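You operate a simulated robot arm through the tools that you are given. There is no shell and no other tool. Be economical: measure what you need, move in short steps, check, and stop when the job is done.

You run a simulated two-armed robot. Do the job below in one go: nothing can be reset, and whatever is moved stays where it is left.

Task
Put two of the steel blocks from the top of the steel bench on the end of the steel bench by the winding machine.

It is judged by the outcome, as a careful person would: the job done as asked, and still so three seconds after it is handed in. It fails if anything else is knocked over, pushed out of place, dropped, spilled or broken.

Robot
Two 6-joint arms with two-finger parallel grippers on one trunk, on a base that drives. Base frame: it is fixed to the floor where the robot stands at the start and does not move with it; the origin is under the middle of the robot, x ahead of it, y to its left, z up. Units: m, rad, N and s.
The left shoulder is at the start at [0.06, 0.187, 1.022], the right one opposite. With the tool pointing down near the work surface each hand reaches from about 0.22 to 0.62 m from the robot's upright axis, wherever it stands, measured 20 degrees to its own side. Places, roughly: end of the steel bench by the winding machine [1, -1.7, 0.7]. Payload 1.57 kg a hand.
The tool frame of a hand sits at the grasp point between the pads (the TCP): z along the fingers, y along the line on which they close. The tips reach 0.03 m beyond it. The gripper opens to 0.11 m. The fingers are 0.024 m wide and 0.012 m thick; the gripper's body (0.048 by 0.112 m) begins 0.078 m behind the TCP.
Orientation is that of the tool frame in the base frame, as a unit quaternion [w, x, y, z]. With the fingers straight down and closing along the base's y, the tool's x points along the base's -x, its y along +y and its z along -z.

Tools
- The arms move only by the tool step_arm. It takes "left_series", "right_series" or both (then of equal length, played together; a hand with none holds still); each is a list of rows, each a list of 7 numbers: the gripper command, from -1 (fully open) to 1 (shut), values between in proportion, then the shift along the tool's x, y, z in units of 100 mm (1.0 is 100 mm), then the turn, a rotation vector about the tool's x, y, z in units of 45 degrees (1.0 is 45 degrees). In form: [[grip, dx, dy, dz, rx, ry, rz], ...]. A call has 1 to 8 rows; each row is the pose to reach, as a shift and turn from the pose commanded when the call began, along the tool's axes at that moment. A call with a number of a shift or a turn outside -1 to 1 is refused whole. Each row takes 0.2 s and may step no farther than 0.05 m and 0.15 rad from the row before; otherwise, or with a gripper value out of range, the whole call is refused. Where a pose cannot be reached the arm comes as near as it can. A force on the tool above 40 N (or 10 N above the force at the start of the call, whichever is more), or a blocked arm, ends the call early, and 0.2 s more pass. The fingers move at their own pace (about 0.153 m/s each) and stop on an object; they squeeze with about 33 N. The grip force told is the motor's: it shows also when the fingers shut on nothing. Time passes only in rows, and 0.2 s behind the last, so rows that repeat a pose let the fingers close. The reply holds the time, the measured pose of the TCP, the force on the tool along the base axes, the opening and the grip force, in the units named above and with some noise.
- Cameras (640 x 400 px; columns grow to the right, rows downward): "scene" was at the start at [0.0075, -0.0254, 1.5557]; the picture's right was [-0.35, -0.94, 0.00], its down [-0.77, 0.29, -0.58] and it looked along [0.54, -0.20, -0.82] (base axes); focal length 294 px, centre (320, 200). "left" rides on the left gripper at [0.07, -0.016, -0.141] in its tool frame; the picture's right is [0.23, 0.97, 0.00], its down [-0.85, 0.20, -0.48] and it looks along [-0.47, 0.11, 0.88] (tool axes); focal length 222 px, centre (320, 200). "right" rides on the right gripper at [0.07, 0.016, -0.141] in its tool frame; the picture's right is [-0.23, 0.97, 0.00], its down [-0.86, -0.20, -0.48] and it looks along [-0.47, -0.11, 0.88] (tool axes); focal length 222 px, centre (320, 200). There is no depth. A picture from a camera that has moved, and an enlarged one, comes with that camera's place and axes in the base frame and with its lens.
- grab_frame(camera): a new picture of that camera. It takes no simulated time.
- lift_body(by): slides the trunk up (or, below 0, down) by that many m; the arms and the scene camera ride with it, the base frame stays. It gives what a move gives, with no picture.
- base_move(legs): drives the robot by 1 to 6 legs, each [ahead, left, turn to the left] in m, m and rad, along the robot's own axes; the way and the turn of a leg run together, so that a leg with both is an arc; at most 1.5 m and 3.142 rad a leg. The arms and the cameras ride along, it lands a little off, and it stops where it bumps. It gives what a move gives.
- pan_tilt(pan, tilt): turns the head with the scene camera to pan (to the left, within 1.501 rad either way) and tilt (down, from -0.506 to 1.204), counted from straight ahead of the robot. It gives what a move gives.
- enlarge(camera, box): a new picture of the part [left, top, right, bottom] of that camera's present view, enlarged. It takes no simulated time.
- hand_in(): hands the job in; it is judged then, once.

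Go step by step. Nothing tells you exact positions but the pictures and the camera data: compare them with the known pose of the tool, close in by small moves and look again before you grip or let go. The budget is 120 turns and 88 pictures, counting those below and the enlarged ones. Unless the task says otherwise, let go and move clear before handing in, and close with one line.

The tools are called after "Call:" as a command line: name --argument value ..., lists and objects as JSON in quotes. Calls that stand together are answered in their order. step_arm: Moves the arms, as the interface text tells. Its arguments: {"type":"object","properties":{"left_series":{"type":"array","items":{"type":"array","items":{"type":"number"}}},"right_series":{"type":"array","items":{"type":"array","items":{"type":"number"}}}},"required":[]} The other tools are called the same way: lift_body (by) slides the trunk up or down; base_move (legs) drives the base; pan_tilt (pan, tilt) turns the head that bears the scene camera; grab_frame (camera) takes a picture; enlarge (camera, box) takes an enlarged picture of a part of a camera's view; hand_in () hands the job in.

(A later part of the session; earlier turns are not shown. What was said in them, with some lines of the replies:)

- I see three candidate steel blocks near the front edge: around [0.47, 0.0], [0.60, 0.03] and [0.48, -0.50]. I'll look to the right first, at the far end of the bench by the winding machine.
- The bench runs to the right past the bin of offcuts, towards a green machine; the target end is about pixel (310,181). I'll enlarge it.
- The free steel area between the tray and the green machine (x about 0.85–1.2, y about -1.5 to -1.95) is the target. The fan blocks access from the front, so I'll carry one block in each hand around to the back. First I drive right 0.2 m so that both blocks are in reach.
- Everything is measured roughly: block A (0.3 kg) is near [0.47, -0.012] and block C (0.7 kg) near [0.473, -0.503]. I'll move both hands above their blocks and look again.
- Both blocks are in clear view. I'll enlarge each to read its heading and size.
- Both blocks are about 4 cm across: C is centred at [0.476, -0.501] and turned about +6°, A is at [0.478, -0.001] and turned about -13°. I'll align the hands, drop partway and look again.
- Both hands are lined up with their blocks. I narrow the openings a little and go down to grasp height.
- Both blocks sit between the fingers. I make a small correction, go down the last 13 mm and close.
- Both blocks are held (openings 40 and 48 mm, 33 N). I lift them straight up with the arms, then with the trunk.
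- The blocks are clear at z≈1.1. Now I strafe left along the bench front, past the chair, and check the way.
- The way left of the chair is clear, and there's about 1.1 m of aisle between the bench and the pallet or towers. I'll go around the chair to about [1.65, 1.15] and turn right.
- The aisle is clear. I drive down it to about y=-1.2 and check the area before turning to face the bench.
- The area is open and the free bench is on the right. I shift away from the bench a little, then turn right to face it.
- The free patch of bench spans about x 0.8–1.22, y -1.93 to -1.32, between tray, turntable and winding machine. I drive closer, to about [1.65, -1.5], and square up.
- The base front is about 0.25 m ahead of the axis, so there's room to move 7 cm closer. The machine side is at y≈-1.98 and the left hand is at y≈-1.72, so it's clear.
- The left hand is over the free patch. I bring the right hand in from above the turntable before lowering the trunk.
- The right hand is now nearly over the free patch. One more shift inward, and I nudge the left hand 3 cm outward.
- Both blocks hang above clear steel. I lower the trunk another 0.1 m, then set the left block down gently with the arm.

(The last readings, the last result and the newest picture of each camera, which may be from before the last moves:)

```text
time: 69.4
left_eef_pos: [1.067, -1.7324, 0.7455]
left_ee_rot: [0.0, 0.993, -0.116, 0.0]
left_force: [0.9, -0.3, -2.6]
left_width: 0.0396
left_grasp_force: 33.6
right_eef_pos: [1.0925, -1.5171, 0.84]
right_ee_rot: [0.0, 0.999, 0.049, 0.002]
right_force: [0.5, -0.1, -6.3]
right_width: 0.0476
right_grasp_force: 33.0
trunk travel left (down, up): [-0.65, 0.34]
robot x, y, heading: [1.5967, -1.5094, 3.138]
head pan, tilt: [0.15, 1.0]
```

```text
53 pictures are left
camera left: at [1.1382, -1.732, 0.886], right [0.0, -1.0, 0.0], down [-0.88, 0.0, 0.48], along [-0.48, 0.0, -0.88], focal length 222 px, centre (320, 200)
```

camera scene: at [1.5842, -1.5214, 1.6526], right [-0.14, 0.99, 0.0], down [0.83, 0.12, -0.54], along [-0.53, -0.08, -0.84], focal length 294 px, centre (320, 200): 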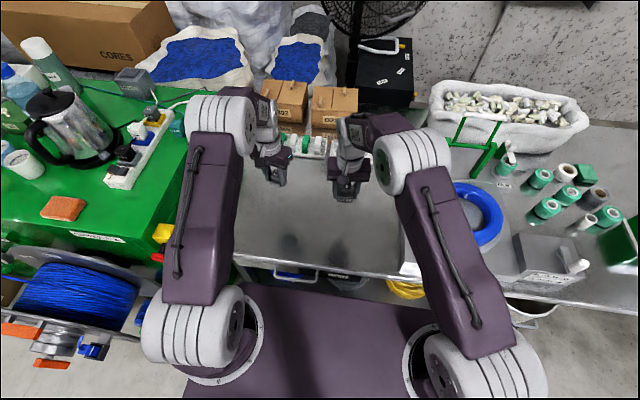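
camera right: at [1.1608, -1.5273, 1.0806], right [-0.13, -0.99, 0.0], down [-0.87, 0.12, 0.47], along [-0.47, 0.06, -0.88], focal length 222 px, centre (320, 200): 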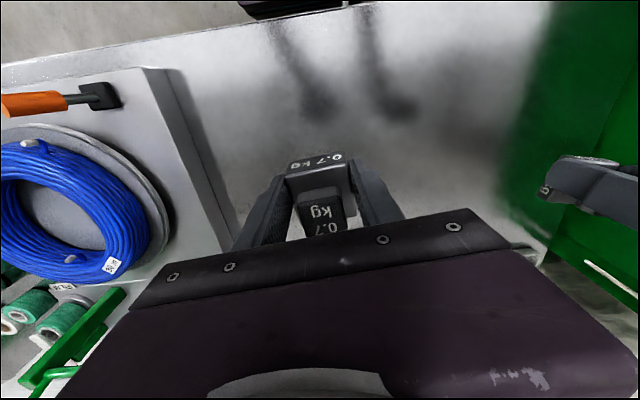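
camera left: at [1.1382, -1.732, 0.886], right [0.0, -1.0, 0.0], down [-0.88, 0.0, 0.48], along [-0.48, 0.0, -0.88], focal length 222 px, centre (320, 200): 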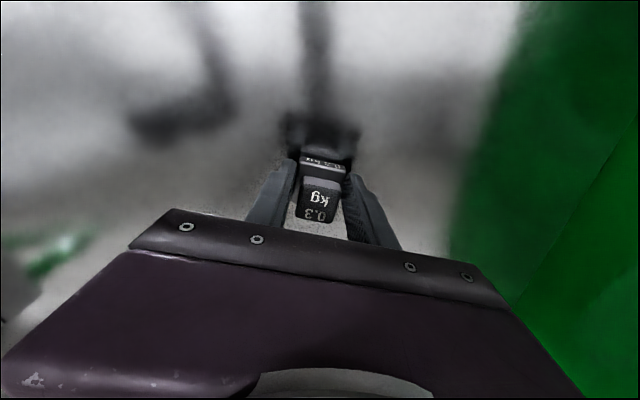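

About 7 mm remains. I go down slowly and watch the force.

Call:
step_arm --left_series '[[1, 0, 0, 0.03, 0, 0, 0], [1, 0, 0, 0.06, 0, 0, 0], [1, 0, 0, 0.075, 0, 0, 0], [1, 0, 0, 0.075, 0, 0, 0]]'

```text
time: 70.4
left_eef_pos: [1.0664, -1.7331, 0.7386]
left_ee_rot: [0.0, 0.993, -0.115, 0.0]
left_force: [-1.4, -0.9, 4.3]
left_width: 0.0396
left_grasp_force: 33.0
right_eef_pos: [1.0913, -1.5168, 0.8404]
right_ee_rot: [-0.001, 0.999, 0.049, 0.002]
right_force: [-0.3, 0.9, -6.8]
right_width: 0.0476
right_grasp_force: 32.8
trunk travel left (down, up): [-0.65, 0.34]
robot x, y, heading: [1.5954, -1.5124, 3.138]
head pan, tilt: [0.15, 1.0]
```

The force flipped from -3 to +4 N, so the left block is on the bench. I open gently and rise.

Call:
step_arm --left_series '[[0, 0, 0, 0, 0, 0, 0], [-0.2, 0, 0, 0, 0, 0, 0], [-0.2, 0, 0, 0, 0, 0, 0], [-0.2, 0, 0, -0.3, 0, 0, 0], [-0.2, 0, 0, -0.7, 0, 0, 0], [-0.2, 0, 0, -1.0, 0, 0, 0]]'

Call:
step_arm --left_series '[[-0.2, 0, 0, -0.4, 0, 0, 0], [-0.2, 0, 0, -0.8, 0, 0, 0], [-0.2, 0, 0, -0.8, 0, 0, 0]]'

Call:
grab_frame --camera "left"

Call:
grab_frame --camera "right"

```text
time: 71.8
left_eef_pos: [1.0684, -1.7331, 0.8393]
left_ee_rot: [0.0, 0.993, -0.115, 0.001]
left_force: [-0.5, 0.2, 0.4]
left_width: 0.0662
left_grasp_force: 0.0
right_eef_pos: [1.0912, -1.518, 0.8389]
right_ee_rot: [0.001, 0.999, 0.049, 0.002]
right_force: [0.2, 0.3, -7.2]
right_width: 0.0476
right_grasp_force: 33.1
trunk travel left (down, up): [-0.65, 0.34]
robot x, y, heading: [1.5953, -1.5102, 3.131]
head pan, tilt: [0.15, 1.0]
```

```text
time: 72.6
left_eef_pos: [1.0657, -1.7338, 0.9178]
left_ee_rot: [-0.001, 0.993, -0.115, 0.001]
left_force: [-0.9, -0.4, 0.6]
left_width: 0.0662
left_grasp_force: 0.1
right_eef_pos: [1.0914, -1.5185, 0.84]
right_ee_rot: [0.0, 0.999, 0.049, 0.003]
right_force: [-0.3, 0.1, -7.6]
right_width: 0.0477
right_grasp_force: 32.7
trunk travel left (down, up): [-0.65, 0.34]
robot x, y, heading: [1.596, -1.5094, 3.132]
head pan, tilt: [0.15, 1.0]
```

```text
52 pictures are left
camera left: at [1.1374, -1.7328, 1.0569], right [0.0, -1.0, 0.0], down [-0.88, 0.0, 0.48], along [-0.48, 0.0, -0.88], focal length 222 px, centre (320, 200)
```

left: 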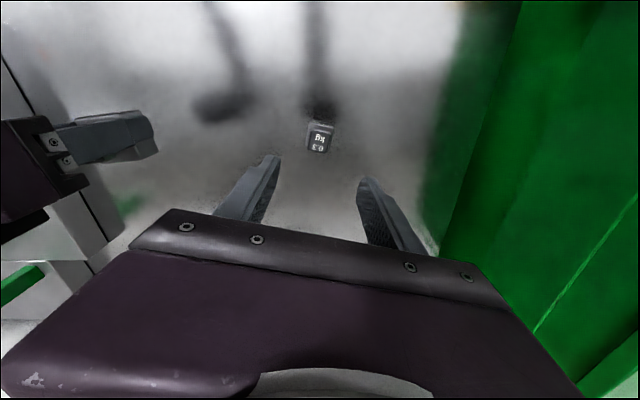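

```text
51 pictures are left
camera right: at [1.1607, -1.5273, 0.9804], right [-0.13, -0.99, 0.0], down [-0.87, 0.12, 0.47], along [-0.47, 0.06, -0.88], focal length 222 px, centre (320, 200)
```

right: 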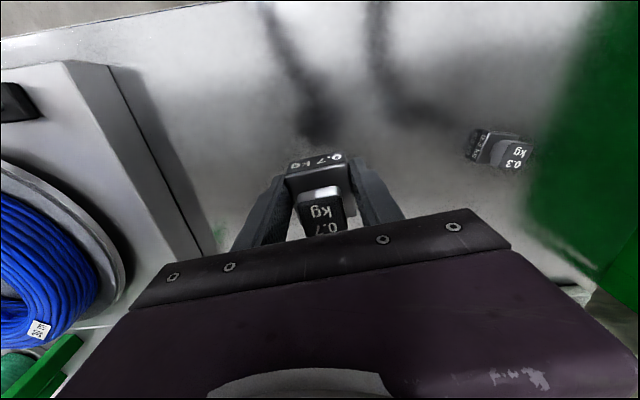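

The left block stands safely. I shift the right hand 3.5 cm inward and lower it.

Call:
step_arm --right_series '[[1, 0, 0.15, 0, 0, 0, 0], [1, 0, 0.35, 0, 0, 0, 0], [1, 0, 0.35, 0.3, 0, 0, 0], [1, 0, 0.35, 0.6, 0, 0, 0], [1, 0, 0.35, 0.85, 0, 0, 0], [1, 0, 0.35, 0.95, 0, 0, 0], [1, 0, 0.35, 0.95, 0, 0, 0]]'

Call:
step_arm --right_series '[[1, 0, 0, 0.03, 0, 0, 0], [1, 0, 0, 0.055, 0, 0, 0], [1, 0, 0, 0.07, 0, 0, 0], [1, 0, 0, 0.07, 0, 0, 0]]'

Call:
grab_frame --camera "right"

```text
time: 74.2
left_eef_pos: [1.0662, -1.733, 0.917]
left_ee_rot: [0.0, 0.993, -0.115, 0.001]
left_force: [-0.3, -0.5, 1.0]
left_width: 0.0662
left_grasp_force: 0.1
right_eef_pos: [1.0943, -1.5531, 0.7438]
right_ee_rot: [0.0, 0.999, 0.049, 0.002]
right_force: [0.0, 0.5, -6.9]
right_width: 0.0477
right_grasp_force: 32.7
trunk travel left (down, up): [-0.65, 0.34]
robot x, y, heading: [1.596, -1.5088, 3.141]
head pan, tilt: [0.15, 1.0]
```

```text
time: 75.2
left_eef_pos: [1.0685, -1.7326, 0.9189]
left_ee_rot: [0.0, 0.993, -0.116, 0.0]
left_force: [1.1, -0.3, -0.1]
left_width: 0.0663
left_grasp_force: 0.2
right_eef_pos: [1.095, -1.5527, 0.7393]
right_ee_rot: [0.001, 0.999, 0.048, 0.0]
right_force: [0.3, -0.2, 11.6]
right_width: 0.0476
right_grasp_force: 33.2
trunk travel left (down, up): [-0.65, 0.34]
robot x, y, heading: [1.5958, -1.5115, 3.14]
head pan, tilt: [0.15, 1.0]
```

```text
50 pictures are left
camera right: at [1.1654, -1.5622, 0.8803], right [-0.13, -0.99, 0.0], down [-0.87, 0.12, 0.48], along [-0.48, 0.06, -0.88], focal length 222 px, centre (320, 200)
```

right: 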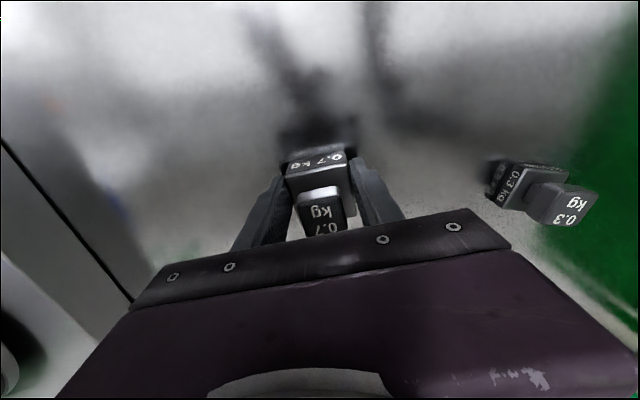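

The right block presses on the bench. I release it and rise clear.

Call:
step_arm --right_series '[[0.1, 0, 0, 0, 0, 0, 0], [-0.2, 0, 0, 0, 0, 0, 0], [-0.2, 0, 0, 0, 0, 0, 0], [-0.2, 0, 0, -0.3, 0, 0, 0], [-0.2, 0, 0, -0.7, 0, 0, 0], [-0.2, 0, 0, -1.0, 0, 0, 0]]'

Call:
lift_body --by 0.25

Call:
base_move --legs '[[-0.25, 0, 0]]'

Call:
grab_frame --camera "scene"

Call:
grab_frame --camera "right"

```text
time: 76.6
left_eef_pos: [1.0666, -1.734, 0.9169]
left_ee_rot: [0.001, 0.993, -0.116, 0.0]
left_force: [0.8, -0.6, -0.3]
left_width: 0.066
left_grasp_force: 0.0
right_eef_pos: [1.0965, -1.5523, 0.8361]
right_ee_rot: [0.0, 0.999, 0.049, 0.001]
right_force: [-0.1, 0.6, 0.0]
right_width: 0.066
right_grasp_force: 0.0
trunk travel left (down, up): [-0.65, 0.34]
robot x, y, heading: [1.5951, -1.5117, 3.137]
head pan, tilt: [0.15, 1.0]
```

```text
time: 79.2
left_eef_pos: [1.0658, -1.734, 1.1676]
left_ee_rot: [0.001, 0.993, -0.116, 0.001]
left_force: [0.3, -0.3, 1.0]
left_width: 0.066
left_grasp_force: 0.0
right_eef_pos: [1.0956, -1.5523, 1.0859]
right_ee_rot: [0.0, 0.999, 0.049, 0.002]
right_force: [-0.1, 0.2, 0.0]
right_width: 0.066
right_grasp_force: 0.0
trunk travel left (down, up): [-0.9, 0.09]
robot x, y, heading: [1.5963, -1.5085, 3.139]
head pan, tilt: [0.15, 1.0]
```

```text
time: 81.0
left_eef_pos: [1.3203, -1.7387, 1.1658]
left_ee_rot: [0.0, 0.994, -0.112, 0.001]
left_force: [-0.2, -0.2, 0.8]
left_width: 0.0658
left_grasp_force: 0.0
right_eef_pos: [1.3487, -1.555, 1.0863]
right_ee_rot: [0.001, 0.999, 0.052, 0.003]
right_force: [-0.6, 0.5, 0.3]
right_width: 0.0661
right_grasp_force: 0.1
trunk travel left (down, up): [-0.9, 0.09]
robot x, y, heading: [1.8489, -1.5103, -3.14]
head pan, tilt: [0.15, 1.0]
```

```text
49 pictures are left
camera scene: at [1.8368, -1.5214, 1.8026], right [-0.15, 0.99, 0.0], down [0.83, 0.13, -0.54], along [-0.53, -0.08, -0.84], focal length 294 px, centre (320, 200)
```

scene: 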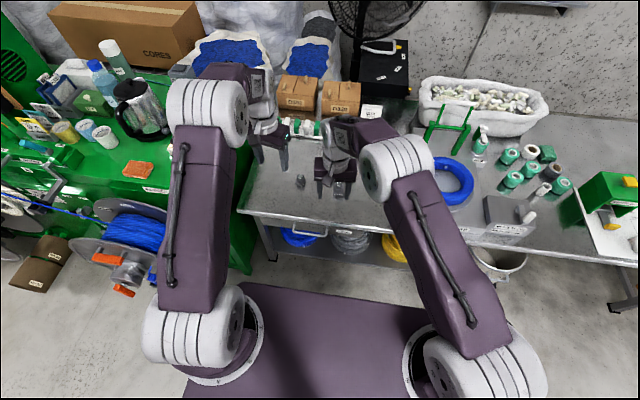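

```text
48 pictures are left
camera right: at [1.4186, -1.5648, 1.2267], right [-0.12, -0.99, 0.0], down [-0.87, 0.11, 0.47], along [-0.47, 0.06, -0.88], focal length 222 px, centre (320, 200)
```

right: 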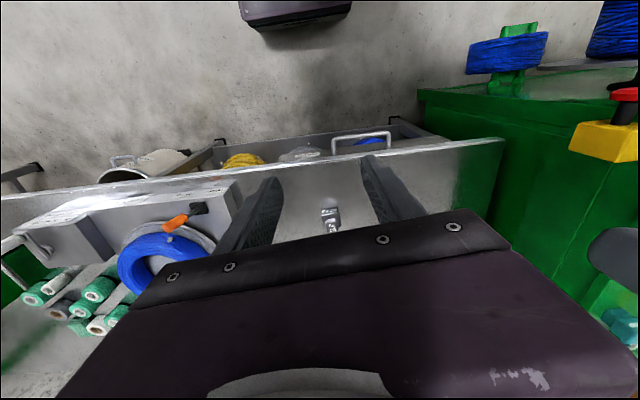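

Both blocks stand upright on the clear end of the bench beside the winding machine, the hands are empty and clear, and nothing else has been disturbed.

Call:
hand_in

```text
The job is handed in.
```

I put two steel blocks, the 0.3 kg and the 0.7 kg, upright on the end of the steel bench by the winding machine, with both hands clear, and handed the job in.
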